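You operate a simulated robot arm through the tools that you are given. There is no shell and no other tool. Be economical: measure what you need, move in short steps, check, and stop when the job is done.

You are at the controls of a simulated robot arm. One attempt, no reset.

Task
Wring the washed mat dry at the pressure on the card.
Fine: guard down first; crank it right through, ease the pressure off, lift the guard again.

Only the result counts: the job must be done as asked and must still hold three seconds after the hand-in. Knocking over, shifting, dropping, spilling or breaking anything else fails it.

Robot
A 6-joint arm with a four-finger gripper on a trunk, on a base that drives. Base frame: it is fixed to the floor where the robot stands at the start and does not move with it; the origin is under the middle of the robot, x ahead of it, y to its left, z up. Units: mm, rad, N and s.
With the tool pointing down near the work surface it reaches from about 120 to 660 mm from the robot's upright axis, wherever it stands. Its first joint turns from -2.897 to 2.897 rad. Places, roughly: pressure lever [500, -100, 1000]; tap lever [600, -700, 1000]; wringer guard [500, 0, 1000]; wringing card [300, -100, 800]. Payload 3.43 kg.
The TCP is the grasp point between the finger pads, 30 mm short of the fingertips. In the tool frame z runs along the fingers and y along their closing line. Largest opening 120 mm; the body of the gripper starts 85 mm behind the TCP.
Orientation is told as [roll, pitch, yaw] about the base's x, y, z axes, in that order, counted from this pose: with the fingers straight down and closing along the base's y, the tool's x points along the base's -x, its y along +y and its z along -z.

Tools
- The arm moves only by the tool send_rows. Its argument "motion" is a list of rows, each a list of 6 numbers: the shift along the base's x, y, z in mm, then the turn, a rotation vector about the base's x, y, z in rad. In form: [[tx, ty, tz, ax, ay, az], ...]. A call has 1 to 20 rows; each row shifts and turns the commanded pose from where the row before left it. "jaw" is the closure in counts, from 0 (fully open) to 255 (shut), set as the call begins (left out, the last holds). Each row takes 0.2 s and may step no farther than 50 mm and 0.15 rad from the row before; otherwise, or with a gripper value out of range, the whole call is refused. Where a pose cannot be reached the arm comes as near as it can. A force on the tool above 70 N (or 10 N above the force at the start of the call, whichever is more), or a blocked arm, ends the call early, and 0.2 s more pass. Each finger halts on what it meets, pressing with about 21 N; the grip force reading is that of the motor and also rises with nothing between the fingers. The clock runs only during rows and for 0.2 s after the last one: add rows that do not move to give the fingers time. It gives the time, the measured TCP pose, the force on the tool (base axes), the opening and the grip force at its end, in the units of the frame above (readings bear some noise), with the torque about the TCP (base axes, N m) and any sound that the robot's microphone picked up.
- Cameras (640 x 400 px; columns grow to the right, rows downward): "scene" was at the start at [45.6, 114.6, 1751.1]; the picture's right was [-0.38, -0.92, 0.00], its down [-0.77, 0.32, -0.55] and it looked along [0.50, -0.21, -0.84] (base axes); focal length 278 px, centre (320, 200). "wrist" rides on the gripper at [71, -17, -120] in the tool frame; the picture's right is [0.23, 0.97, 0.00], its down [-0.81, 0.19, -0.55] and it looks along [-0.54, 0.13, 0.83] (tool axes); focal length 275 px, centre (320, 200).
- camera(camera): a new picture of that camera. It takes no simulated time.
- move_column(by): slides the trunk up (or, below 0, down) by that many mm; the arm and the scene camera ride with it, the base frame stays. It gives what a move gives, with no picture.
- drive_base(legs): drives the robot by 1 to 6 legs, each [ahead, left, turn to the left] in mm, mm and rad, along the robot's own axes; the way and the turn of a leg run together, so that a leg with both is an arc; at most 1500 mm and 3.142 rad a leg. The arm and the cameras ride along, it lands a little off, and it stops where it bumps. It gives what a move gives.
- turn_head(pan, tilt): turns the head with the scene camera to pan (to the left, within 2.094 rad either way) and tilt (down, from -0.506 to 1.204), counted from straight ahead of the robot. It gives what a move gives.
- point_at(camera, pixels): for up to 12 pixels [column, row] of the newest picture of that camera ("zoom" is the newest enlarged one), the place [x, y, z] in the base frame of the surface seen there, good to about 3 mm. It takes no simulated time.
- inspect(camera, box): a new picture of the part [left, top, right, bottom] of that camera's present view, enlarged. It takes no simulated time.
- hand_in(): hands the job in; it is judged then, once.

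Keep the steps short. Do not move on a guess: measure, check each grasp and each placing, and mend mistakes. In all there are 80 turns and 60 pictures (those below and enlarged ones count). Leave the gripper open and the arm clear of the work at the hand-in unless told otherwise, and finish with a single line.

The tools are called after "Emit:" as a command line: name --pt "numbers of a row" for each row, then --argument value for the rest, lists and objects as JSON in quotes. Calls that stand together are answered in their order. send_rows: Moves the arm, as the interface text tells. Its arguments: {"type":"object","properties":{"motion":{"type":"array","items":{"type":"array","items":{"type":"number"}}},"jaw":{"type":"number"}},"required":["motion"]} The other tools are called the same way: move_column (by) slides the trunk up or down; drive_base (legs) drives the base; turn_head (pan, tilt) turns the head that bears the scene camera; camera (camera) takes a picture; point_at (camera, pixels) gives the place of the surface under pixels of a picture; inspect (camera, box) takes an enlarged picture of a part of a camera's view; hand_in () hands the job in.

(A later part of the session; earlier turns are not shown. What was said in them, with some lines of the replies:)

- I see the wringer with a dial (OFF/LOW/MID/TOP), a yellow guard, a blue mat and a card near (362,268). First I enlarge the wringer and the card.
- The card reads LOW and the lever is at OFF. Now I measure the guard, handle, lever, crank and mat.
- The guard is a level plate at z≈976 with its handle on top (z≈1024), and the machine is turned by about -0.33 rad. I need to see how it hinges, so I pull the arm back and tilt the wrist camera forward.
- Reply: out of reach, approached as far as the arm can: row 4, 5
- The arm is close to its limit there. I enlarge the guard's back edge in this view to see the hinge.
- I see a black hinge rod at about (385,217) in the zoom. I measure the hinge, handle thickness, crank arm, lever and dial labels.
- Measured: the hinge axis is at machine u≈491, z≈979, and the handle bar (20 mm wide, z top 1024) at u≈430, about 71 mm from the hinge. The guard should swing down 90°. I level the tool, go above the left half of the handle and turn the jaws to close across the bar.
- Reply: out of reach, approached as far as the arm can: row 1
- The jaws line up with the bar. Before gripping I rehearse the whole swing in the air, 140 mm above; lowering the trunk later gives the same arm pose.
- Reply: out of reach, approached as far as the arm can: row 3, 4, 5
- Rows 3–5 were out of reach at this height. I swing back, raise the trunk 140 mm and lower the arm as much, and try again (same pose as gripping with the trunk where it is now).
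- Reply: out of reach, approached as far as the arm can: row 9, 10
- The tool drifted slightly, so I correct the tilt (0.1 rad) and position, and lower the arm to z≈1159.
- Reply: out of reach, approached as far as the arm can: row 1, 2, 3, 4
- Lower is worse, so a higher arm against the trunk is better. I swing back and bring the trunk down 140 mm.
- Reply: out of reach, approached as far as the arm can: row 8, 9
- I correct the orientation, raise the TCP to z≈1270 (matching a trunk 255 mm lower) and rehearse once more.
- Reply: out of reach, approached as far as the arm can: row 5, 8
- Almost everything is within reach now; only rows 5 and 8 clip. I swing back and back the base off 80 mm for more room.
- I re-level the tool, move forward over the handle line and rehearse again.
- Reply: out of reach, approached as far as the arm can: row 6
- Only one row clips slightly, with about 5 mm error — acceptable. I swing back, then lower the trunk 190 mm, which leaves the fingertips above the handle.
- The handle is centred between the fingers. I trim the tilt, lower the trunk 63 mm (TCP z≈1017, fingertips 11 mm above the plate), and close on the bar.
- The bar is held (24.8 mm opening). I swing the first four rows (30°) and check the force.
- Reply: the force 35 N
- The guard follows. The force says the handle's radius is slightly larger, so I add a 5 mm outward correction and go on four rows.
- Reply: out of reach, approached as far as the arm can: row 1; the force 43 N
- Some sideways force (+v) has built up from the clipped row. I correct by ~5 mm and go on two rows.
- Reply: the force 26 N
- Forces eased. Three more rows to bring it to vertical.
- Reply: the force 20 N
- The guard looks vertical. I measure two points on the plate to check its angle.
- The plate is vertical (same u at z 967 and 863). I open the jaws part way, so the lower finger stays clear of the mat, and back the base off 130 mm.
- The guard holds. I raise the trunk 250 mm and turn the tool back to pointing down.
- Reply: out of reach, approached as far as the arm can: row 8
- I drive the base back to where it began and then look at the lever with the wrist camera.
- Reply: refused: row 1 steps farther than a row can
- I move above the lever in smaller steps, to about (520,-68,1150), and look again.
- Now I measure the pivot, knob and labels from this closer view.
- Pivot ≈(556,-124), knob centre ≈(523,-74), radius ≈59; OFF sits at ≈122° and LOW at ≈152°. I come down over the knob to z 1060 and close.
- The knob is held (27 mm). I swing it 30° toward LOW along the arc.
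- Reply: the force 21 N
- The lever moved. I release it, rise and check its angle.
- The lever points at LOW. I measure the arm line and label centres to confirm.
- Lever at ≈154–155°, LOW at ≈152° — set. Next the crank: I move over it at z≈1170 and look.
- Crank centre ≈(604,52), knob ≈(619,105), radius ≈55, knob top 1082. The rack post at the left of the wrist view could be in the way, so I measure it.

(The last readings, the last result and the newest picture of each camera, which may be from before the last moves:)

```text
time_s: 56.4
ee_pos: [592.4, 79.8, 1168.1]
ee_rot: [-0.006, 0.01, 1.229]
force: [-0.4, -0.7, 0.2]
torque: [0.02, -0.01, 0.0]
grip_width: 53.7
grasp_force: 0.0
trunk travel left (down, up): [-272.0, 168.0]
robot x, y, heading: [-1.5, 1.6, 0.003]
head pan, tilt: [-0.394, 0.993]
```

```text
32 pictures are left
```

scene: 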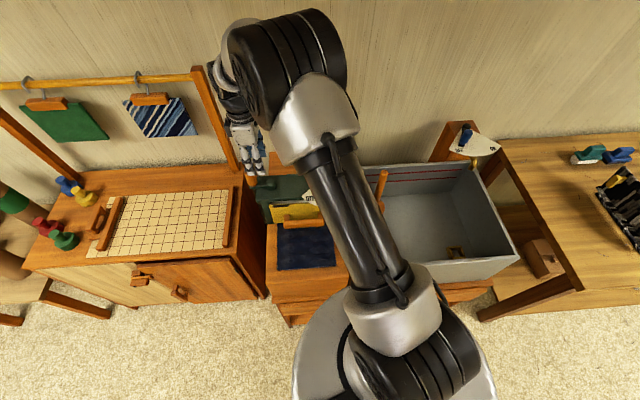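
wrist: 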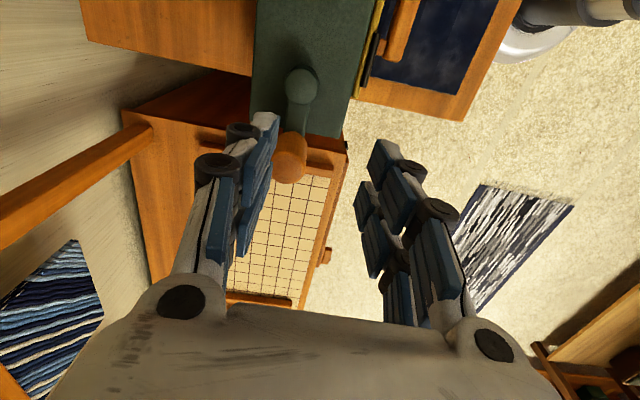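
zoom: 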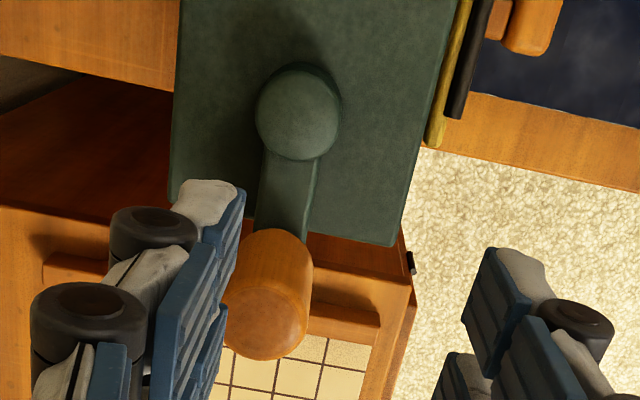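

The post is far off (x≈945). I go over the knob and rehearse one full clockwise circle in the air to check reach.

Emit:
send_rows --pt "27 25 0 0 0 0" --pt "0 0 0 0 0 0"

Emit:
send_rows --pt "15.6 -7.3 0 0 0 0" --pt "12.6 -11.8 0 0 0 0" --pt "8.4 -15.1 0 0 0 0" --pt "3.3 -16.9 0 0 0 0" --pt "-2.1 -17.1 0 0 0 0" --pt "-7.3 -15.6 0 0 0 0" --pt "-11.8 -12.6 0 0 0 0" --pt "-15.1 -8.4 0 0 0 0" --pt "-16.9 -3.3 0 0 0 0" --pt "-17.1 2.1 0 0 0 0" --pt "-15.6 7.3 0 0 0 0" --pt "-12.6 11.8 0 0 0 0" --pt "-8.4 15.1 0 0 0 0" --pt "-3.3 16.9 0 0 0 0" --pt "2.1 17.1 0 0 0 0" --pt "7.3 15.6 0 0 0 0" --pt "11.8 12.6 0 0 0 0" --pt "15.1 8.4 0 0 0 0" --pt "16.9 3.3 0 0 0 0" --pt "17.1 -2.1 0 0 0 0"

```text
time_s: 57.0
ee_pos: [618.7, 104.7, 1169.7]
ee_rot: [-0.004, 0.008, 1.23]
force: [-0.5, 0.0, 0.7]
torque: [-0.03, -0.03, 0.0]
grip_width: 53.9
grasp_force: 0.1
trunk travel left (down, up): [-272.0, 168.0]
robot x, y, heading: [2.3, 0.3, -0.0]
head pan, tilt: [-0.394, 0.993]
```

```text
time_s: 61.2
ee_pos: [617.9, 103.7, 1164.8]
ee_rot: [-0.006, 0.008, 1.231]
force: [-0.3, 0.9, 0.2]
torque: [0.01, 0.03, 0.0]
grip_width: 54.0
grasp_force: 0.0
trunk travel left (down, up): [-272.0, 168.0]
robot x, y, heading: [2.1, 0.3, 0.009]
head pan, tilt: [-0.394, 0.993]
```

The whole circle is within reach. I lower the trunk 104 mm over the knob and close on it.

Emit:
send_rows --pt "0.5 0.5 0 0 0 0"

Emit:
move_column --by -105

Emit:
send_rows --pt "0 0 0 0 0 0" --pt "0 0 0 0 0 0" --pt "0 0 0 0 0 0" --jaw 255

```text
time_s: 61.6
ee_pos: [619.4, 104.5, 1166.2]
ee_rot: [-0.006, 0.01, 1.23]
force: [0.0, 0.4, 1.0]
torque: [0.02, 0.0, 0.02]
grip_width: 54.2
grasp_force: 0.0
trunk travel left (down, up): [-272.0, 168.0]
robot x, y, heading: [1.0, -4.4, 0.007]
head pan, tilt: [-0.394, 0.993]
```

```text
time_s: 63.0
ee_pos: [618.6, 104.4, 1062.3]
ee_rot: [-0.006, 0.009, 1.231]
force: [0.4, 0.1, 0.9]
torque: [-0.02, -0.01, 0.0]
grip_width: 54.2
grasp_force: 0.0
trunk travel left (down, up): [-167.0, 273.0]
robot x, y, heading: [0.0, -2.5, -0.002]
head pan, tilt: [-0.394, 0.993]
```

```text
time_s: 63.8
ee_pos: [618.6, 103.8, 1060.9]
ee_rot: [-0.005, 0.009, 1.23]
force: [1.4, -1.0, 0.5]
torque: [0.06, -0.04, 0.02]
grip_width: 30.2
grasp_force: 34.5
trunk travel left (down, up): [-167.0, 273.0]
robot x, y, heading: [-2.4, 2.1, 0.006]
head pan, tilt: [-0.394, 0.993]
```

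The knob is held with almost no side force, so it is centred. I turn a quarter clockwise (5 rows) and see whether the mat moves.

Emit:
send_rows --pt "15.6 -7.3 0 0 0 0" --pt "12.6 -11.8 0 0 0 0" --pt "8.4 -15.1 0 0 0 0" --pt "3.3 -16.9 0 0 0 0" --pt "-2.1 -17.1 0 0 0 0"

Emit:
inspect --camera "scene" --box '[240, 160, 380, 290]'

```text
time_s: 64.4
ee_pos: [621.7, 104.4, 1060.9]
ee_rot: [0.033, 0.015, 1.241]
force: [-27.9, 9.4, 20.8]
torque: [-0.52, -0.46, 0.15]
grip_width: 30.8
grasp_force: 45.2
trunk travel left (down, up): [-167.0, 273.0]
robot x, y, heading: [-0.2, -0.2, 0.007]
head pan, tilt: [-0.394, 0.993]
stopped in row 2: the force on the tool passed its limit at 80 N (the readings are from after the stop); the commanded pose is now the measured one
```

```text
3.08 times, centred on (310, 225) of scene
```

zoom: 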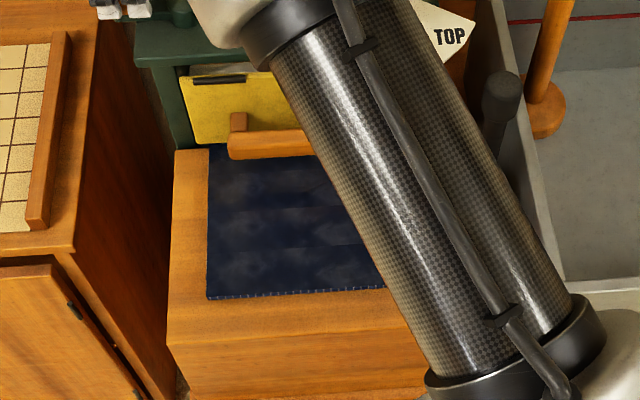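

Clockwise is blocked (80 N), so the crank goes counter-clockwise. I ease back and turn 5 rows that way.

Emit:
send_rows --pt "-3 -0.5 0 -0.01 -0.035 0" --pt "-17.1 2.1 0 0 0 0" --pt "-16.9 -3.3 0 0 0 0" --pt "-15.1 -8.4 0 0 0 0" --pt "-11.8 -12.6 0 0 0 0" --pt "-7.3 -15.6 0 0 0 0"

Emit:
inspect --camera "scene" --box '[240, 160, 380, 290]'

```text
time_s: 65.8
ee_pos: [549.7, 58.3, 1058.9]
ee_rot: [-0.006, 0.015, 1.232]
force: [-27.1, 0.9, 47.8]
torque: [0.53, 0.9, 0.15]
grip_width: 30.0
grasp_force: 45.1
trunk travel left (down, up): [-167.0, 273.0]
robot x, y, heading: [-2.9, -0.7, 0.007]
head pan, tilt: [-0.394, 0.993]
```

```text
3.08 times, centred on (310, 225) of scene
```

zoom: 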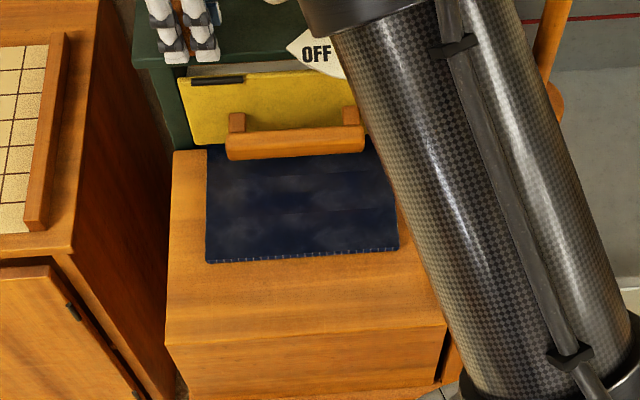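

The mat is feeding in: counter-clockwise is right. I raise the hold 3 mm to relieve the vertical force and go on half a turn.

Emit:
send_rows --pt "-3 -17.1 3 0 0 0" --pt "3.3 -16.9 0 0 0 0" --pt "8.4 -15.1 0 0 0 0" --pt "12.6 -11.8 0 0 0 0" --pt "15.6 -7.3 0 0 0 0"

Emit:
send_rows --pt "17.1 -2.1 0 0 0 0" --pt "16.9 3.3 0 0 0 0" --pt "15.1 8.4 0 0 0 0" --pt "11.8 12.6 0 0 0 0" --pt "7.3 15.6 0 0 0 0"

```text
time_s: 67.0
ee_pos: [596.3, -4.0, 1057.7]
ee_rot: [-0.013, 0.012, 1.238]
force: [3.5, 8.9, 10.3]
torque: [-0.04, -0.09, -0.03]
grip_width: 30.1
grasp_force: 45.0
trunk travel left (down, up): [-167.0, 273.0]
robot x, y, heading: [-2.6, 1.1, 0.002]
head pan, tilt: [-0.394, 0.993]
```

```text
time_s: 68.2
ee_pos: [657.6, 33.1, 1058.1]
ee_rot: [0.002, 0.016, 1.235]
force: [-32.9, 12.7, -0.7]
torque: [0.91, 0.41, 0.15]
grip_width: 30.0
grasp_force: 45.0
trunk travel left (down, up): [-167.0, 273.0]
robot x, y, heading: [1.5, -1.7, 0.008]
head pan, tilt: [-0.394, 0.993]
```

Smooth. I go on half a turn more and look at the mat.

Emit:
send_rows --pt "1 17.1 0 0 0 0" --pt "-3.3 16.9 0 0 0 0" --pt "-8.4 15.1 0 0 0 0" --pt "-12.6 11.8 0 0 0 0" --pt "-15.6 7.3 0 0 0 0" --pt "-17.1 2.1 0 0 0 0" --pt "-16.9 -3.3 0 0 0 0" --pt "-15.1 -8.4 0 0 0 0" --pt "-11.8 -12.6 0 0 0 0" --pt "-7.3 -15.6 0 0 0 0"

Emit:
inspect --camera "scene" --box '[240, 140, 380, 290]'

```text
time_s: 70.4
ee_pos: [550.1, 56.5, 1060.6]
ee_rot: [0.001, 0.019, 1.235]
force: [-33.3, 0.6, -5.1]
torque: [0.7, 0.6, 0.16]
grip_width: 30.2
grasp_force: 44.9
trunk travel left (down, up): [-167.0, 273.0]
robot x, y, heading: [-0.4, -2.7, 0.008]
head pan, tilt: [-0.394, 0.993]
```

```text
2.67 times, centred on (310, 215) of scene
```

zoom: 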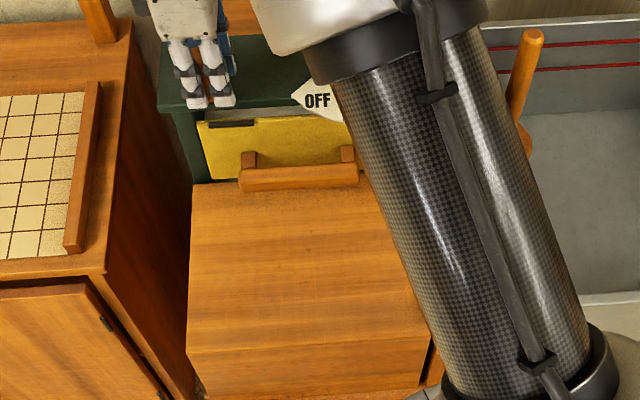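

The mat has gone under the guard; it must go right through. I crank on half turns, watching for a stop.

Emit:
send_rows --pt "-2.1 -17.1 0 0 0 0" --pt "3.3 -16.9 0 0 0 0" --pt "8.4 -15.1 0 0 0 0" --pt "12.6 -11.8 0 0 0 0" --pt "15.6 -7.3 0 0 0 0" --pt "17.1 -2.1 0 0 0 0" --pt "16.9 3.3 0 0 0 0" --pt "15.1 8.4 0 0 0 0" --pt "11.8 12.6 0 0 0 0" --pt "7.3 15.6 0 0 0 0"

Emit:
camera --camera "scene"

Emit:
camera --camera "wrist"

```text
time_s: 72.6
ee_pos: [656.9, 33.2, 1059.3]
ee_rot: [0.002, 0.016, 1.235]
force: [-32.7, 11.2, -2.3]
torque: [0.96, 0.57, 0.15]
grip_width: 29.9
grasp_force: 45.0
trunk travel left (down, up): [-167.0, 273.0]
robot x, y, heading: [-4.0, 4.0, 0.006]
head pan, tilt: [-0.394, 0.993]
```

```text
28 pictures are left
```

scene: 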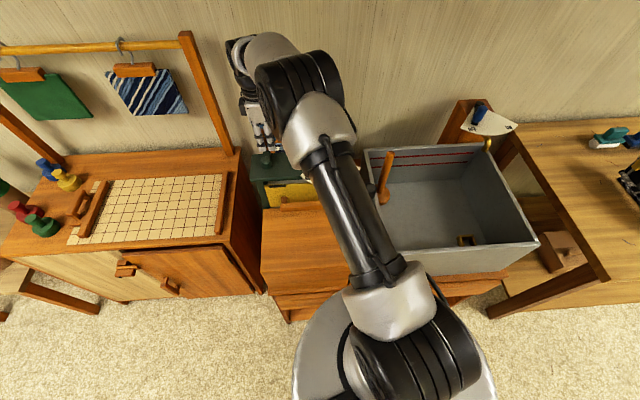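

```text
27 pictures are left
```

wrist: 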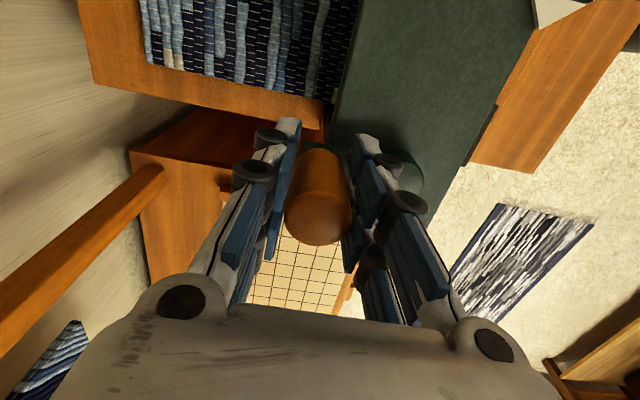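

The mat is coming out on the far tray. I go on another half turn and compare.

Emit:
send_rows --pt "2.1 17.1 0 0 0 0" --pt "-3.3 16.9 0 0 0 0" --pt "-8.4 15.1 0 0 0 0" --pt "-12.6 11.8 0 0 0 0" --pt "-15.6 7.3 0 0 0 0" --pt "-17.1 2.1 0 0 0 0" --pt "-16.9 -3.3 0 0 0 0" --pt "-15.1 -8.4 0 0 0 0" --pt "-11.8 -12.6 0 0 0 0" --pt "-7.3 -15.6 0 0 0 0"

Emit:
camera --camera "wrist"

```text
time_s: 73.2
ee_pos: [658.4, 41.7, 1058.1]
ee_rot: [-0.009, 0.041, 1.221]
force: [-6.4, -18.2, 8.7]
torque: [-1.64, 0.76, -0.02]
grip_width: 30.0
grasp_force: 44.3
trunk travel left (down, up): [-167.0, 273.0]
robot x, y, heading: [-0.8, -2.9, -0.002]
head pan, tilt: [-0.394, 0.993]
stopped in row 3: the force on the tool passed its limit at 74 N (the readings are from after the stop); the commanded pose is now the measured one
```

```text
26 pictures are left
```

wrist: 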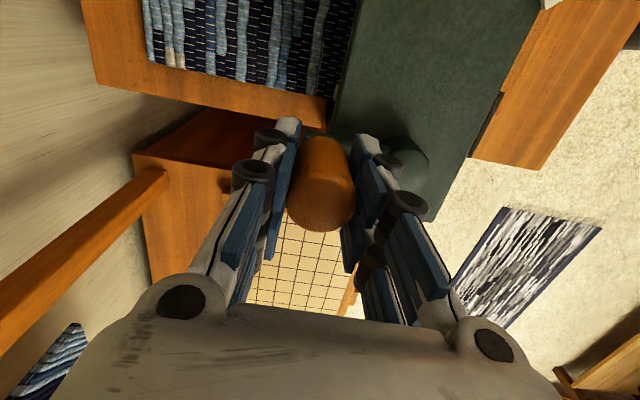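

The crank stopped hard after ≈1.75 turns. I nudge once more along the circle to be sure it is the end stop.

Emit:
send_rows --pt "0.5 6 0 0 0 0" --pt "-1 6 0 0 0 0" --pt "-2 4 0 0 0 0"

```text
time_s: 74.0
ee_pos: [658.9, 42.5, 1059.1]
ee_rot: [-0.016, 0.043, 1.217]
force: [-2.8, -67.2, 8.9]
torque: [0.63, 0.82, 0.04]
grip_width: 30.1
grasp_force: 45.2
trunk travel left (down, up): [-167.0, 273.0]
robot x, y, heading: [-3.8, -0.8, -0.0]
head pan, tilt: [-0.394, 0.993]
```

It does not budge at 67 N: end of travel. I take the load off, open, and rise with the trunk.

Emit:
send_rows --pt "2 -8 0 0 0 0" --pt "0.5 -7 0 0 0 0" --pt "0 0 0 0 0 0"

Emit:
send_rows --pt "0 0 0 0 0 0" --pt "0 0 0 0 0 0" --pt "0 0 0 0 0 0" --jaw 140

Emit:
move_column --by 110

Emit:
camera --camera "wrist"

```text
time_s: 74.8
ee_pos: [658.6, 42.0, 1059.7]
ee_rot: [-0.01, 0.041, 1.225]
force: [-8.0, -32.9, 9.5]
torque: [-1.74, 0.98, -0.02]
grip_width: 30.0
grasp_force: 45.0
trunk travel left (down, up): [-167.0, 273.0]
robot x, y, heading: [0.3, 1.6, -0.003]
head pan, tilt: [-0.394, 0.993]
```

```text
time_s: 75.7
ee_pos: [661.1, 50.1, 1057.8]
ee_rot: [-0.007, 0.036, 1.225]
force: [0.8, -0.3, -0.8]
torque: [-0.03, 0.02, 0.0]
grip_width: 53.8
grasp_force: 0.2
trunk travel left (down, up): [-167.0, 273.0]
robot x, y, heading: [1.7, 4.0, 0.001]
head pan, tilt: [-0.394, 0.993]
```

```text
time_s: 77.1
ee_pos: [660.6, 49.7, 1167.6]
ee_rot: [-0.008, 0.035, 1.224]
force: [0.0, -0.2, -0.5]
torque: [-0.01, -0.02, 0.01]
grip_width: 54.1
grasp_force: 0.0
trunk travel left (down, up): [-277.0, 163.0]
robot x, y, heading: [-0.8, 1.6, -0.002]
head pan, tilt: [-0.394, 0.993]
```

```text
25 pictures are left
```

wrist: 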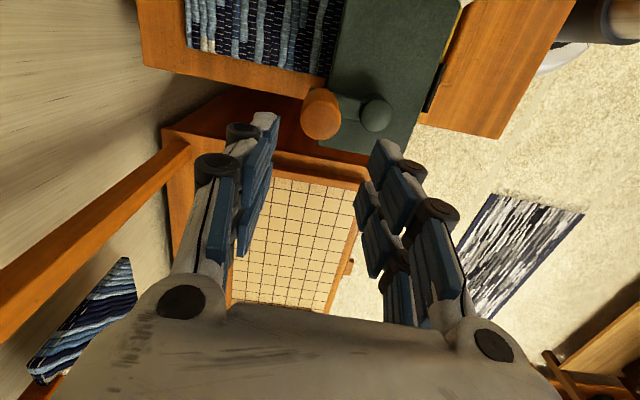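

The mat lies dried on the far tray. Now I go to the lever knob at LOW, ≈(504,-98).

Emit:
send_rows --pt "-32 -30 0 0.033 -0.012 0" --pt "-32 -30 0 0 0 0" --pt "-31 -30 0 0 0 0" --pt "-31 -29 0 0 0 0" --pt "-31 -29 0 0 0 0" --pt "0 0 0 0 0 0"

Emit:
camera --camera "wrist"

```text
time_s: 78.5
ee_pos: [504.6, -99.9, 1167.6]
ee_rot: [-0.006, 0.003, 1.226]
force: [0.7, -0.1, -0.2]
torque: [-0.02, 0.03, -0.02]
grip_width: 54.2
grasp_force: 0.2
trunk travel left (down, up): [-277.0, 163.0]
robot x, y, heading: [-0.3, 2.0, -0.003]
head pan, tilt: [-0.394, 0.993]
```

```text
24 pictures are left
```

wrist: 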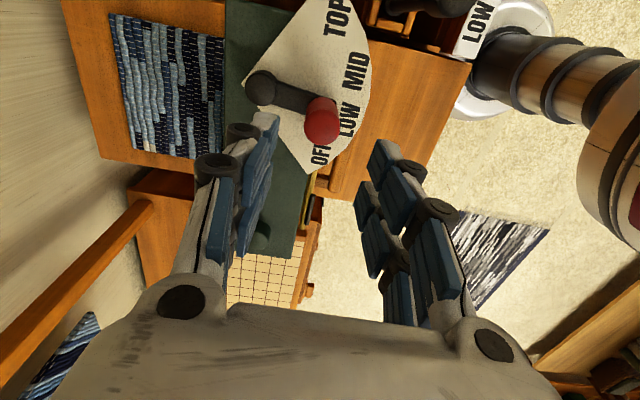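

The lever still points at LOW. I descend 106 mm, grip and swing it back to OFF.

Emit:
send_rows --pt "-1 1.5 -35 0 0 0" --pt "0 0 -35 0 0 0" --pt "0 0 -36 0 0 0" --pt "0 0 0 0 0 0"

Emit:
send_rows --pt "0 0 0 0 0 0" --pt "0 0 0 0 0 0" --pt "0 0 0 0 0 0" --jaw 255

Emit:
send_rows --pt "2.5 4.6 0 0 0 0" --pt "2.9 4.3 0 0 0 0" --pt "3.3 4 0 0 0 0" --pt "3.6 3.7 0 0 0 0" --pt "3.9 3.5 0 0 0 0" --pt "4.1 3 0 0 0 0" --pt "0 0 0 0 0 0"

```text
time_s: 79.5
ee_pos: [501.8, -99.1, 1063.0]
ee_rot: [-0.006, 0.0, 1.226]
force: [-0.2, 0.1, 0.2]
torque: [0.02, 0.0, -0.01]
grip_width: 54.3
grasp_force: 0.0
trunk travel left (down, up): [-277.0, 163.0]
robot x, y, heading: [-1.8, -1.7, -0.001]
head pan, tilt: [-0.394, 0.993]
```

```text
time_s: 80.3
ee_pos: [502.0, -98.9, 1064.1]
ee_rot: [-0.009, 0.0, 1.225]
force: [4.5, -2.0, 1.3]
torque: [0.04, -0.22, -0.02]
grip_width: 27.1
grasp_force: 32.6
trunk travel left (down, up): [-277.0, 163.0]
robot x, y, heading: [-0.4, -1.1, 0.004]
head pan, tilt: [-0.394, 0.993]
```

```text
time_s: 81.9
ee_pos: [521.0, -75.2, 1062.1]
ee_rot: [-0.005, 0.001, 1.225]
force: [-6.9, -4.4, 7.6]
torque: [-0.41, 0.31, -0.12]
grip_width: 28.5
grasp_force: 44.3
trunk travel left (down, up): [-277.0, 163.0]
robot x, y, heading: [-3.3, -1.9, -0.003]
head pan, tilt: [-0.394, 0.993]
```

It is back about at OFF; I nudge 3 mm further to match the original spot, release and rise.

Emit:
send_rows --pt "2.5 1.6 0 0 0 0" --pt "0 0 0 0 0 0"

Emit:
send_rows --pt "0 0 0 0 0 0" --pt "0 0 0 0 0 0" --pt "0 0 0 0 0 0" --pt "0 0 35 0 0 0" --pt "0 0 35 0 0 0" --pt "0 0 35 0 0 0" --pt "0 0 0 0 0 0" --jaw 140

Emit:
inspect --camera "wrist" --box '[200, 0, 440, 150]'

Emit:
inspect --camera "scene" --box '[240, 160, 380, 290]'

```text
time_s: 82.5
ee_pos: [526.9, -71.0, 1062.7]
ee_rot: [-0.009, 0.0, 1.226]
force: [2.2, 0.7, 0.0]
torque: [0.42, -0.42, 0.02]
grip_width: 27.0
grasp_force: 45.4
trunk travel left (down, up): [-277.0, 163.0]
robot x, y, heading: [-3.9, -1.3, 0.003]
head pan, tilt: [-0.394, 0.993]
```

```text
time_s: 84.1
ee_pos: [524.5, -74.9, 1167.2]
ee_rot: [-0.006, -0.001, 1.225]
force: [0.1, 0.4, -1.0]
torque: [-0.01, 0.04, -0.02]
grip_width: 54.0
grasp_force: 0.1
trunk travel left (down, up): [-277.0, 163.0]
robot x, y, heading: [-2.3, 0.7, -0.0]
head pan, tilt: [-0.394, 0.993]
```

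```text
2.67 times, centred on (320, 75) of wrist
```

zoom: 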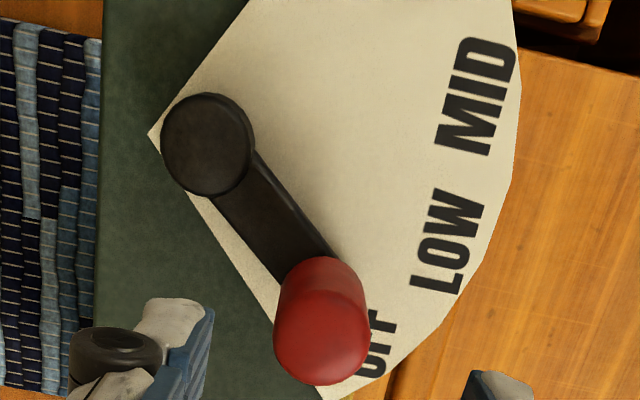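

```text
3.08 times, centred on (310, 225) of scene
```

zoom: 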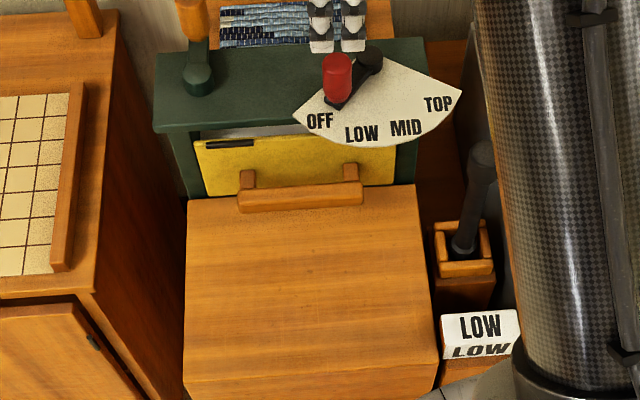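

The lever is at OFF again, as at the start. For lifting the guard I retrace the earlier way: base back 212 mm, tool to the earlier pose, turned level.

Emit:
drive_base --legs '[[-210, 20, 0]]'

Emit:
send_rows --pt "6 17 18 0 0 0" --pt "6 17 18 0 0 0" --pt "6 17 18 0 0 0" --pt "6 17 18 0 0 0" --pt "6 17 19 0 0 0" --pt "0 0 0 0 0 0"

Emit:
send_rows --pt "0 0 -8 -0.0448 -0.1242 0" --pt "0 0 -8 -0.0448 -0.1242 0" --pt "0 0 -8 -0.0448 -0.1242 0" --pt "0 0 -8 -0.0448 -0.1242 0" --pt "0 0 -8 -0.0448 -0.1242 0" --pt "0 0 -8 -0.0448 -0.1242 0" --pt "0 0 -8 -0.0448 -0.1242 0" --pt "0 0 -8 -0.0448 -0.1242 0" --pt "0 0 -8 -0.0448 -0.1242 0" --pt "0 0 -8 -0.0448 -0.1242 0" --pt "0 0 -8 -0.0448 -0.1242 0" --pt "0 0 -8 -0.0448 -0.1242 0" --pt "0 0 0 0 0 0"

```text
time_s: 85.7
ee_pos: [313.3, -50.6, 1168.4]
ee_rot: [-0.009, -0.002, 1.227]
force: [-0.3, 0.1, 0.1]
torque: [0.02, -0.04, -0.04]
grip_width: 54.2
grasp_force: 0.1
trunk travel left (down, up): [-277.0, 163.0]
robot x, y, heading: [-210.4, 22.0, 0.005]
head pan, tilt: [-0.394, 0.993]
```

```text
time_s: 87.1
ee_pos: [345.4, 32.4, 1259.0]
ee_rot: [-0.009, 0.0, 1.226]
force: [0.6, 0.1, -0.1]
torque: [0.0, -0.01, 0.02]
grip_width: 54.0
grasp_force: 0.0
trunk travel left (down, up): [-277.0, 163.0]
robot x, y, heading: [-213.9, 17.1, -0.002]
head pan, tilt: [-0.394, 0.993]
```

```text
time_s: 89.9
ee_pos: [343.9, 30.2, 1165.0]
ee_rot: [-1.547, 0.003, 1.212]
force: [0.4, 0.4, -0.5]
torque: [0.02, 0.01, -0.01]
grip_width: 54.2
grasp_force: 0.0
out of reach, approached as far as the arm can: row 5
trunk travel left (down, up): [-277.0, 163.0]
robot x, y, heading: [-215.2, 16.7, 0.001]
head pan, tilt: [-0.394, 0.993]
```

Same pose as before. I lower the trunk 250 mm and check the alignment with the bar.

Emit:
move_column --by -250

Emit:
camera --camera "wrist"

Emit:
point_at --camera "wrist" --pixels '[[330, 80], [320, 120], [310, 170], [345, 60]]'

```text
time_s: 92.5
ee_pos: [343.0, 30.4, 914.1]
ee_rot: [-1.544, 0.003, 1.209]
force: [-0.3, 0.4, -0.4]
torque: [0.01, -0.01, 0.0]
grip_width: 54.2
grasp_force: 0.0
trunk travel left (down, up): [-27.0, 413.0]
robot x, y, heading: [-215.5, 18.3, 0.003]
head pan, tilt: [-0.394, 0.993]
```

```text
21 pictures are left
```

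wrist: 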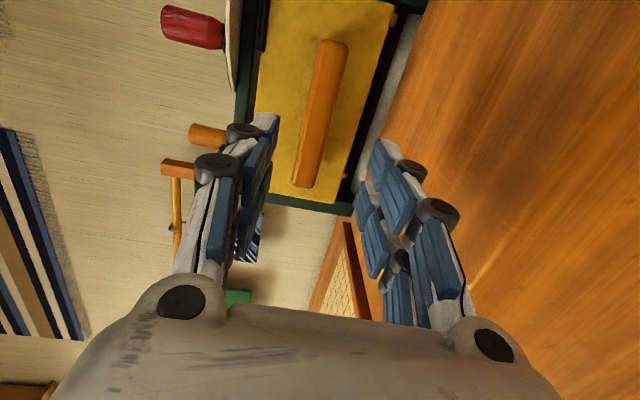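

```text
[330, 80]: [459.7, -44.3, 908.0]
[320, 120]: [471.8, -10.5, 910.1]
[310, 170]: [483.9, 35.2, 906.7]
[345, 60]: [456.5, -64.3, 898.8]
```

I check the upper and lower edges of the bar.

Emit:
point_at --camera "wrist" --pixels '[[306, 110], [310, 110], [334, 110], [338, 110], [297, 170], [320, 170], [305, 185], [330, 45]]'

```text
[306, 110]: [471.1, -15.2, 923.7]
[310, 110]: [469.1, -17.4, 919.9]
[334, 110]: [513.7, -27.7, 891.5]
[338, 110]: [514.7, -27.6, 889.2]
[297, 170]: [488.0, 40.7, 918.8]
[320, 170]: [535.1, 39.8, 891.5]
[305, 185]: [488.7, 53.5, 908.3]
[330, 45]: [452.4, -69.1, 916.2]
```

The bar spans z≈899–924. I trim the pose by 2 mm, drive ahead 139 mm over the bar, then close.

Emit:
send_rows --pt "0 0 -2 -0.011 -0.03 0.01" --pt "0 0 0 0 0 0"

Emit:
drive_base --legs '[[138, -18, 0]]'

Emit:
send_rows --pt "0 0 0 0 0 0" --pt "0 0 0 0 0 0" --pt "0 0 0 0 0 0" --pt "0 0 0 0 0 0" --jaw 255

Emit:
camera --camera "wrist"

```text
time_s: 93.1
ee_pos: [343.3, 29.6, 913.0]
ee_rot: [-1.576, 0.003, 1.221]
force: [0.1, 0.0, 0.9]
torque: [-0.05, 0.01, -0.02]
grip_width: 54.1
grasp_force: 0.1
trunk travel left (down, up): [-27.0, 413.0]
robot x, y, heading: [-210.0, 22.6, -0.0]
head pan, tilt: [-0.394, 0.993]
```

```text
time_s: 94.4
ee_pos: [481.2, 11.7, 913.1]
ee_rot: [-1.576, 0.004, 1.216]
force: [0.3, -0.7, 0.7]
torque: [0.01, -0.01, -0.01]
grip_width: 54.1
grasp_force: 0.0
trunk travel left (down, up): [-27.0, 413.0]
robot x, y, heading: [-72.2, -0.3, -0.002]
head pan, tilt: [-0.394, 0.993]
```

```text
time_s: 95.4
ee_pos: [480.0, 12.0, 911.1]
ee_rot: [-1.574, 0.003, 1.215]
force: [-1.6, 0.4, -7.2]
torque: [0.97, -0.07, -0.14]
grip_width: 25.2
grasp_force: 44.5
trunk travel left (down, up): [-27.0, 413.0]
robot x, y, heading: [-76.8, 1.9, 0.005]
head pan, tilt: [-0.394, 0.993]
```

```text
20 pictures are left
```

wrist: 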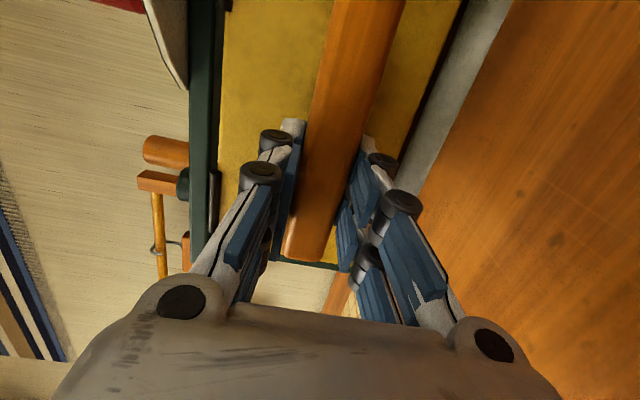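

The bar is held (25 mm). I lift along the reverse arc, four rows first.

Emit:
send_rows --pt "-7.65 2.63 5.8 0.0425 0.1237 0" --pt "-7.0 2.4 6.8 0.0425 0.1237 0" --pt "-5.95 2.05 7.7 0.0425 0.1237 0" --pt "-5.0 1.72 8.4 0.0425 0.1237 0"

```text
time_s: 96.4
ee_pos: [455.9, 19.4, 943.3]
ee_rot: [-1.053, 0.015, 1.223]
force: [-2.5, -5.8, -1.3]
torque: [-0.72, 0.21, 1.11]
grip_width: 25.2
grasp_force: 44.9
trunk travel left (down, up): [-27.0, 413.0]
robot x, y, heading: [-77.2, 2.6, 0.004]
head pan, tilt: [-0.394, 0.993]
```

Very low force. Four rows more.

Emit:
send_rows --pt "-3.97 1.37 9.1 0.0425 0.1237 0" --pt "-2.74 0.94 9.5 0.0425 0.1237 0" --pt "-1.6 0.55 9.9 0.0425 0.1237 0" --pt "-0.38 0.13 9.9 0.0425 0.1237 0"

```text
time_s: 97.4
ee_pos: [448.0, 22.9, 982.9]
ee_rot: [-0.534, 0.025, 1.237]
force: [-3.4, 2.2, -1.8]
torque: [-1.89, 0.53, 0.87]
grip_width: 25.4
grasp_force: 44.8
trunk travel left (down, up): [-27.0, 413.0]
robot x, y, heading: [-73.3, -0.9, 0.003]
head pan, tilt: [-0.394, 0.993]
```

The last four rows to level.

Emit:
send_rows --pt "0.85 -0.29 10 0.0425 0.1237 0" --pt "2.17 -0.75 9.7 0.0425 0.1237 0" --pt "3.2 -1.1 9.4 0.0425 0.1237 0" --pt "4.44 -1.53 8.8 0.0425 0.1237 0" --pt "0 0 0 0 0 0"

Emit:
camera --camera "wrist"

```text
time_s: 98.6
ee_pos: [459.8, 20.6, 1018.9]
ee_rot: [-0.01, 0.018, 1.244]
force: [19.5, 2.8, 5.1]
torque: [-0.84, -0.75, 2.1]
grip_width: 25.8
grasp_force: 45.1
trunk travel left (down, up): [-27.0, 413.0]
robot x, y, heading: [-73.2, 2.0, -0.004]
head pan, tilt: [-0.394, 0.993]
```

```text
19 pictures are left
```

wrist: 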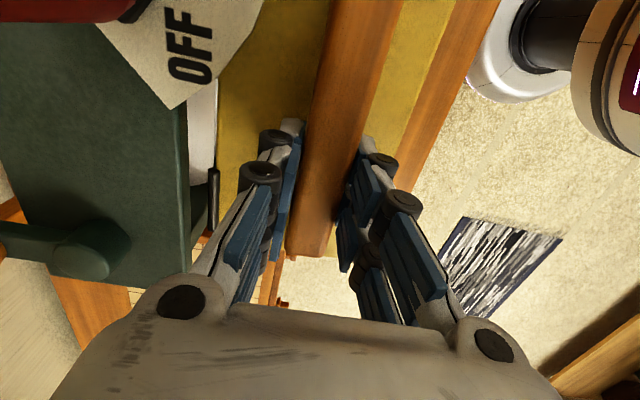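

Back at the starting pose. I open, raise the trunk 230 mm and check that the guard stays up.

Emit:
send_rows --pt "0 0 0 0 0 0" --pt "0 0 0 0 0 0" --pt "0 0 0 0 0 0" --pt "0 0 0 0 0 0" --jaw 110

Emit:
move_column --by 230

Emit:
camera --camera "wrist"

Emit:
inspect --camera "scene" --box '[220, 110, 380, 270]'

```text
time_s: 99.6
ee_pos: [454.6, 18.8, 1018.1]
ee_rot: [-0.005, 0.023, 1.244]
force: [0.4, 0.4, 0.0]
torque: [-0.01, 0.01, 0.01]
grip_width: 68.3
grasp_force: 0.1
trunk travel left (down, up): [-27.0, 413.0]
robot x, y, heading: [-77.4, 2.5, 0.004]
head pan, tilt: [-0.394, 0.993]
```

```text
time_s: 102.0
ee_pos: [454.8, 20.3, 1248.5]
ee_rot: [-0.008, 0.025, 1.242]
force: [0.3, 0.6, 0.4]
torque: [0.0, 0.03, -0.01]
grip_width: 68.4
grasp_force: 0.0
trunk travel left (down, up): [-257.0, 183.0]
robot x, y, heading: [-74.5, 3.8, 0.001]
head pan, tilt: [-0.394, 0.993]
```

```text
18 pictures are left
```

wrist: 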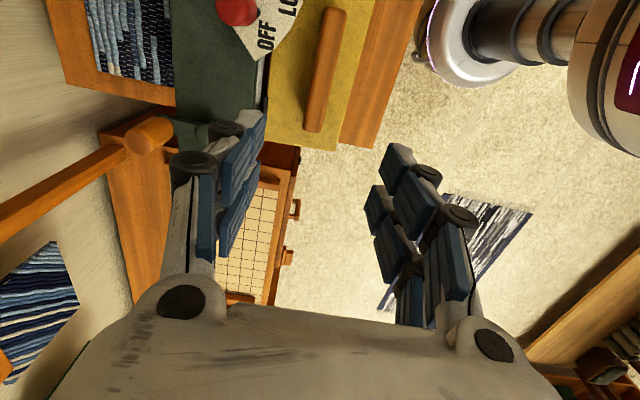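

```text
2.50 times, centred on (300, 190) of scene
```

zoom: 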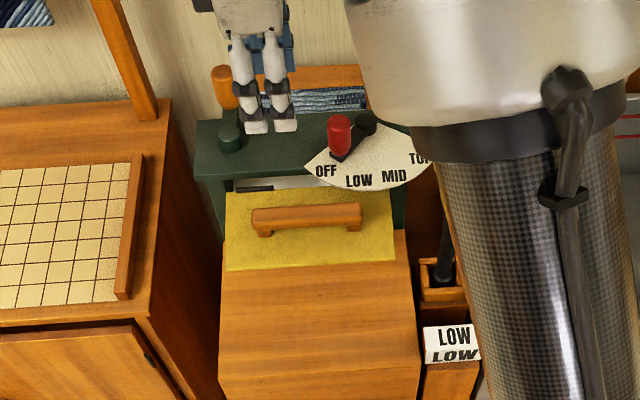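

Everything looks as it should. I measure the guard's level and the mat on the tray before handing in, and open the gripper fully.

Emit:
point_at --camera "wrist" --pixels '[[280, 130], [335, 145], [345, 100], [285, 90], [168, 82], [160, 20], [110, 30], [325, 70]]'

Emit:
send_rows --pt "0 0 15 0 0 0" --pt "0 0 15 0 0 0" --pt "0 0 0 0 0 0" --pt "0 0 0 0 0 0" --jaw 0

Emit:
camera --camera "wrist"

```text
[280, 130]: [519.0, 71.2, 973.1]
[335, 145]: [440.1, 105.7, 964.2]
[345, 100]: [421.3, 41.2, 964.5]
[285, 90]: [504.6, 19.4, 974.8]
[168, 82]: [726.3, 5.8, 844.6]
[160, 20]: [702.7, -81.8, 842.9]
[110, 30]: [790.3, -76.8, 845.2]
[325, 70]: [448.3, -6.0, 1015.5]
```

```text
time_s: 103.0
ee_pos: [455.2, 19.9, 1280.0]
ee_rot: [-0.005, 0.023, 1.242]
force: [0.7, -0.3, -0.8]
torque: [0.0, 0.03, 0.02]
grip_width: 119.8
grasp_force: 0.1
trunk travel left (down, up): [-257.0, 183.0]
robot x, y, heading: [-72.5, 4.0, -0.001]
head pan, tilt: [-0.394, 0.993]
```

```text
16 pictures are left
```

wrist: 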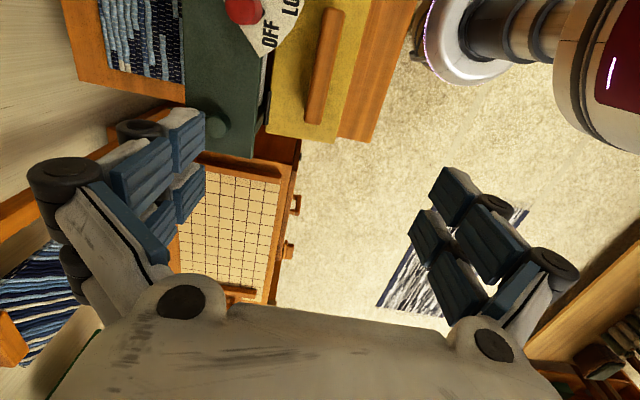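

The guard's front edge is at z≈964 (it was 976): about 7° short of its original position. I check whether it is creeping.

Emit:
point_at --camera "wrist" --pixels '[[280, 130], [330, 135], [345, 100], [285, 80], [320, 60], [355, 40]]'

```text
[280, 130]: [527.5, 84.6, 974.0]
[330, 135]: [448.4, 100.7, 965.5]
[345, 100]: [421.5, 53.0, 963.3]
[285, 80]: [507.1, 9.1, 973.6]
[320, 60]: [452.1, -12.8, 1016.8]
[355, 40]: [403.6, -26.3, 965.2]
```

It is steady, just 7° low. I regrip the bar and raise it the remaining bit: jaw to 68 mm, tool tilted to match, trunk down.

Emit:
send_rows --pt "0 0 -10 -0.039 -0.113 0" --pt "1 0 -15 0.02 -0.008 0" --pt "0 0 -15 0 0 0" --pt "0 0 0 0 0 0" --jaw 110

Emit:
move_column --by -190

Emit:
camera --camera "wrist"

```text
time_s: 104.0
ee_pos: [456.2, 21.1, 1237.6]
ee_rot: [-0.126, 0.0, 1.24]
force: [-0.3, 0.3, 0.4]
torque: [-0.02, 0.02, -0.02]
grip_width: 68.1
grasp_force: 0.0
trunk travel left (down, up): [-257.0, 183.0]
robot x, y, heading: [-71.3, 3.4, -0.001]
head pan, tilt: [-0.394, 0.993]
```

```text
time_s: 106.1
ee_pos: [457.4, 20.9, 1049.2]
ee_rot: [-0.127, -0.001, 1.241]
force: [-0.7, -0.5, 0.2]
torque: [-0.01, -0.01, 0.02]
grip_width: 68.3
grasp_force: 0.0
trunk travel left (down, up): [-67.0, 373.0]
robot x, y, heading: [-76.5, 2.6, 0.007]
head pan, tilt: [-0.394, 0.993]
```

```text
15 pictures are left
```

wrist: 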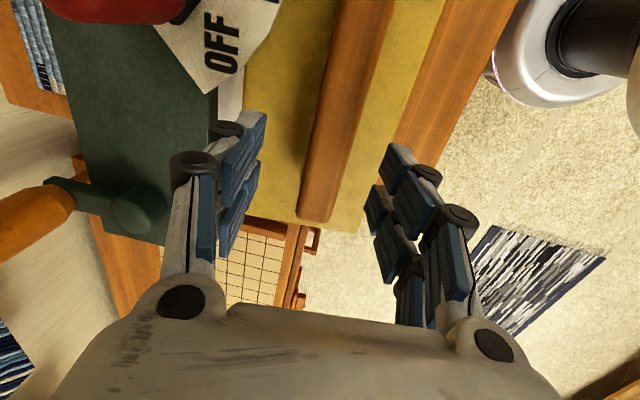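

The bar sits between the fingers. I lower 38 mm, close, then raise the rest of the arc with a slight overrun to the stop.

Emit:
move_column --by -38

Emit:
send_rows --pt "0 0 0 0 0 0" --pt "0 0 0 0 0 0" --pt "0 0 0 0 0 0" --pt "0 0 0 0 0 0" --jaw 255

Emit:
send_rows --pt "2.1 -0.7 4.5 0.02 0.06 0" --pt "2.3 -0.8 4.5 0.02 0.06 0" --pt "2.0 -0.7 3.5 0.015 0.045 0" --pt "0 0 0 0 0 0"

```text
time_s: 106.9
ee_pos: [456.3, 19.9, 1011.5]
ee_rot: [-0.127, 0.001, 1.241]
force: [-0.4, 0.0, 0.0]
torque: [0.01, -0.02, 0.0]
grip_width: 68.4
grasp_force: 0.0
trunk travel left (down, up): [-29.0, 411.0]
robot x, y, heading: [-74.6, 5.9, 0.002]
head pan, tilt: [-0.394, 0.993]
```

```text
time_s: 107.9
ee_pos: [456.7, 20.7, 1011.0]
ee_rot: [-0.127, 0.0, 1.244]
force: [-0.5, -0.6, -0.1]
torque: [0.06, 0.11, 1.19]
grip_width: 25.6
grasp_force: 32.5
trunk travel left (down, up): [-29.0, 411.0]
robot x, y, heading: [-73.7, 1.9, 0.003]
head pan, tilt: [-0.394, 0.993]
```

```text
time_s: 108.9
ee_pos: [462.1, 18.9, 1021.5]
ee_rot: [0.055, 0.004, 1.242]
force: [-5.7, -0.2, -22.8]
torque: [-0.81, -0.59, 2.06]
grip_width: 25.6
grasp_force: 45.0
trunk travel left (down, up): [-29.0, 411.0]
robot x, y, heading: [-74.6, 3.4, -0.003]
head pan, tilt: [-0.394, 0.993]
```

It now presses gently against something (−23 N). I release, rise and measure again.

Emit:
send_rows --pt "0 0 0 0 0 0" --pt "0 0 0 0 0 0" --pt "0 0 0 0 0 0" --pt "0 0 0 0 0 0" --jaw 110

Emit:
move_column --by 235

Emit:
send_rows --pt "0 0 10 0 0 0" --pt "0 0 10 0 0 0" --pt "0 0 0 0 0 0" --pt "0 0 0 0 0 0" --jaw 0

Emit:
camera --camera "wrist"

Emit:
point_at --camera "wrist" --pixels '[[280, 130], [330, 135], [345, 100], [285, 80], [320, 60], [355, 40]]'

```text
time_s: 109.9
ee_pos: [463.7, 18.3, 1022.4]
ee_rot: [0.047, 0.001, 1.24]
force: [0.2, -0.2, 0.8]
torque: [0.01, 0.01, -0.03]
grip_width: 68.3
grasp_force: 0.0
trunk travel left (down, up): [-29.0, 411.0]
robot x, y, heading: [-74.7, -0.5, 0.004]
head pan, tilt: [-0.394, 0.993]
```

```text
time_s: 112.4
ee_pos: [462.8, 18.4, 1257.9]
ee_rot: [0.046, 0.002, 1.241]
force: [-0.3, 0.9, -0.3]
torque: [0.01, 0.02, -0.01]
grip_width: 68.3
grasp_force: 0.1
trunk travel left (down, up): [-264.0, 176.0]
robot x, y, heading: [-75.2, 1.4, -0.005]
head pan, tilt: [-0.394, 0.993]
```

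```text
time_s: 113.4
ee_pos: [462.2, 17.8, 1278.1]
ee_rot: [0.049, 0.002, 1.241]
force: [0.1, -0.1, 0.3]
torque: [0.0, -0.02, 0.02]
grip_width: 120.0
grasp_force: 0.1
trunk travel left (down, up): [-264.0, 176.0]
robot x, y, heading: [-73.2, 3.5, -0.002]
head pan, tilt: [-0.394, 0.993]
```

```text
14 pictures are left
```

wrist: 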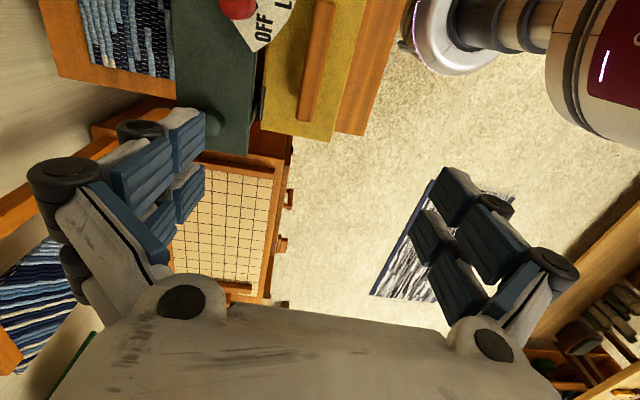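

```text
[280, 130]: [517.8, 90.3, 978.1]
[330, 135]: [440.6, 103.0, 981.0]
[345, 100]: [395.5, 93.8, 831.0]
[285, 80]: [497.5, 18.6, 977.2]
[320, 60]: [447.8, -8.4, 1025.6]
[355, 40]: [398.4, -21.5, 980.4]
```

The guard is level (z 977–981) and steady, the lever is at OFF, the dried mat is on the far tray and the gripper is open and clear. I hand in.

Emit:
hand_in

```text
The job is handed in.
```

The mat is wrung through at LOW onto the far tray, the pressure lever is back at OFF, the guard is up again, and the job is handed in.
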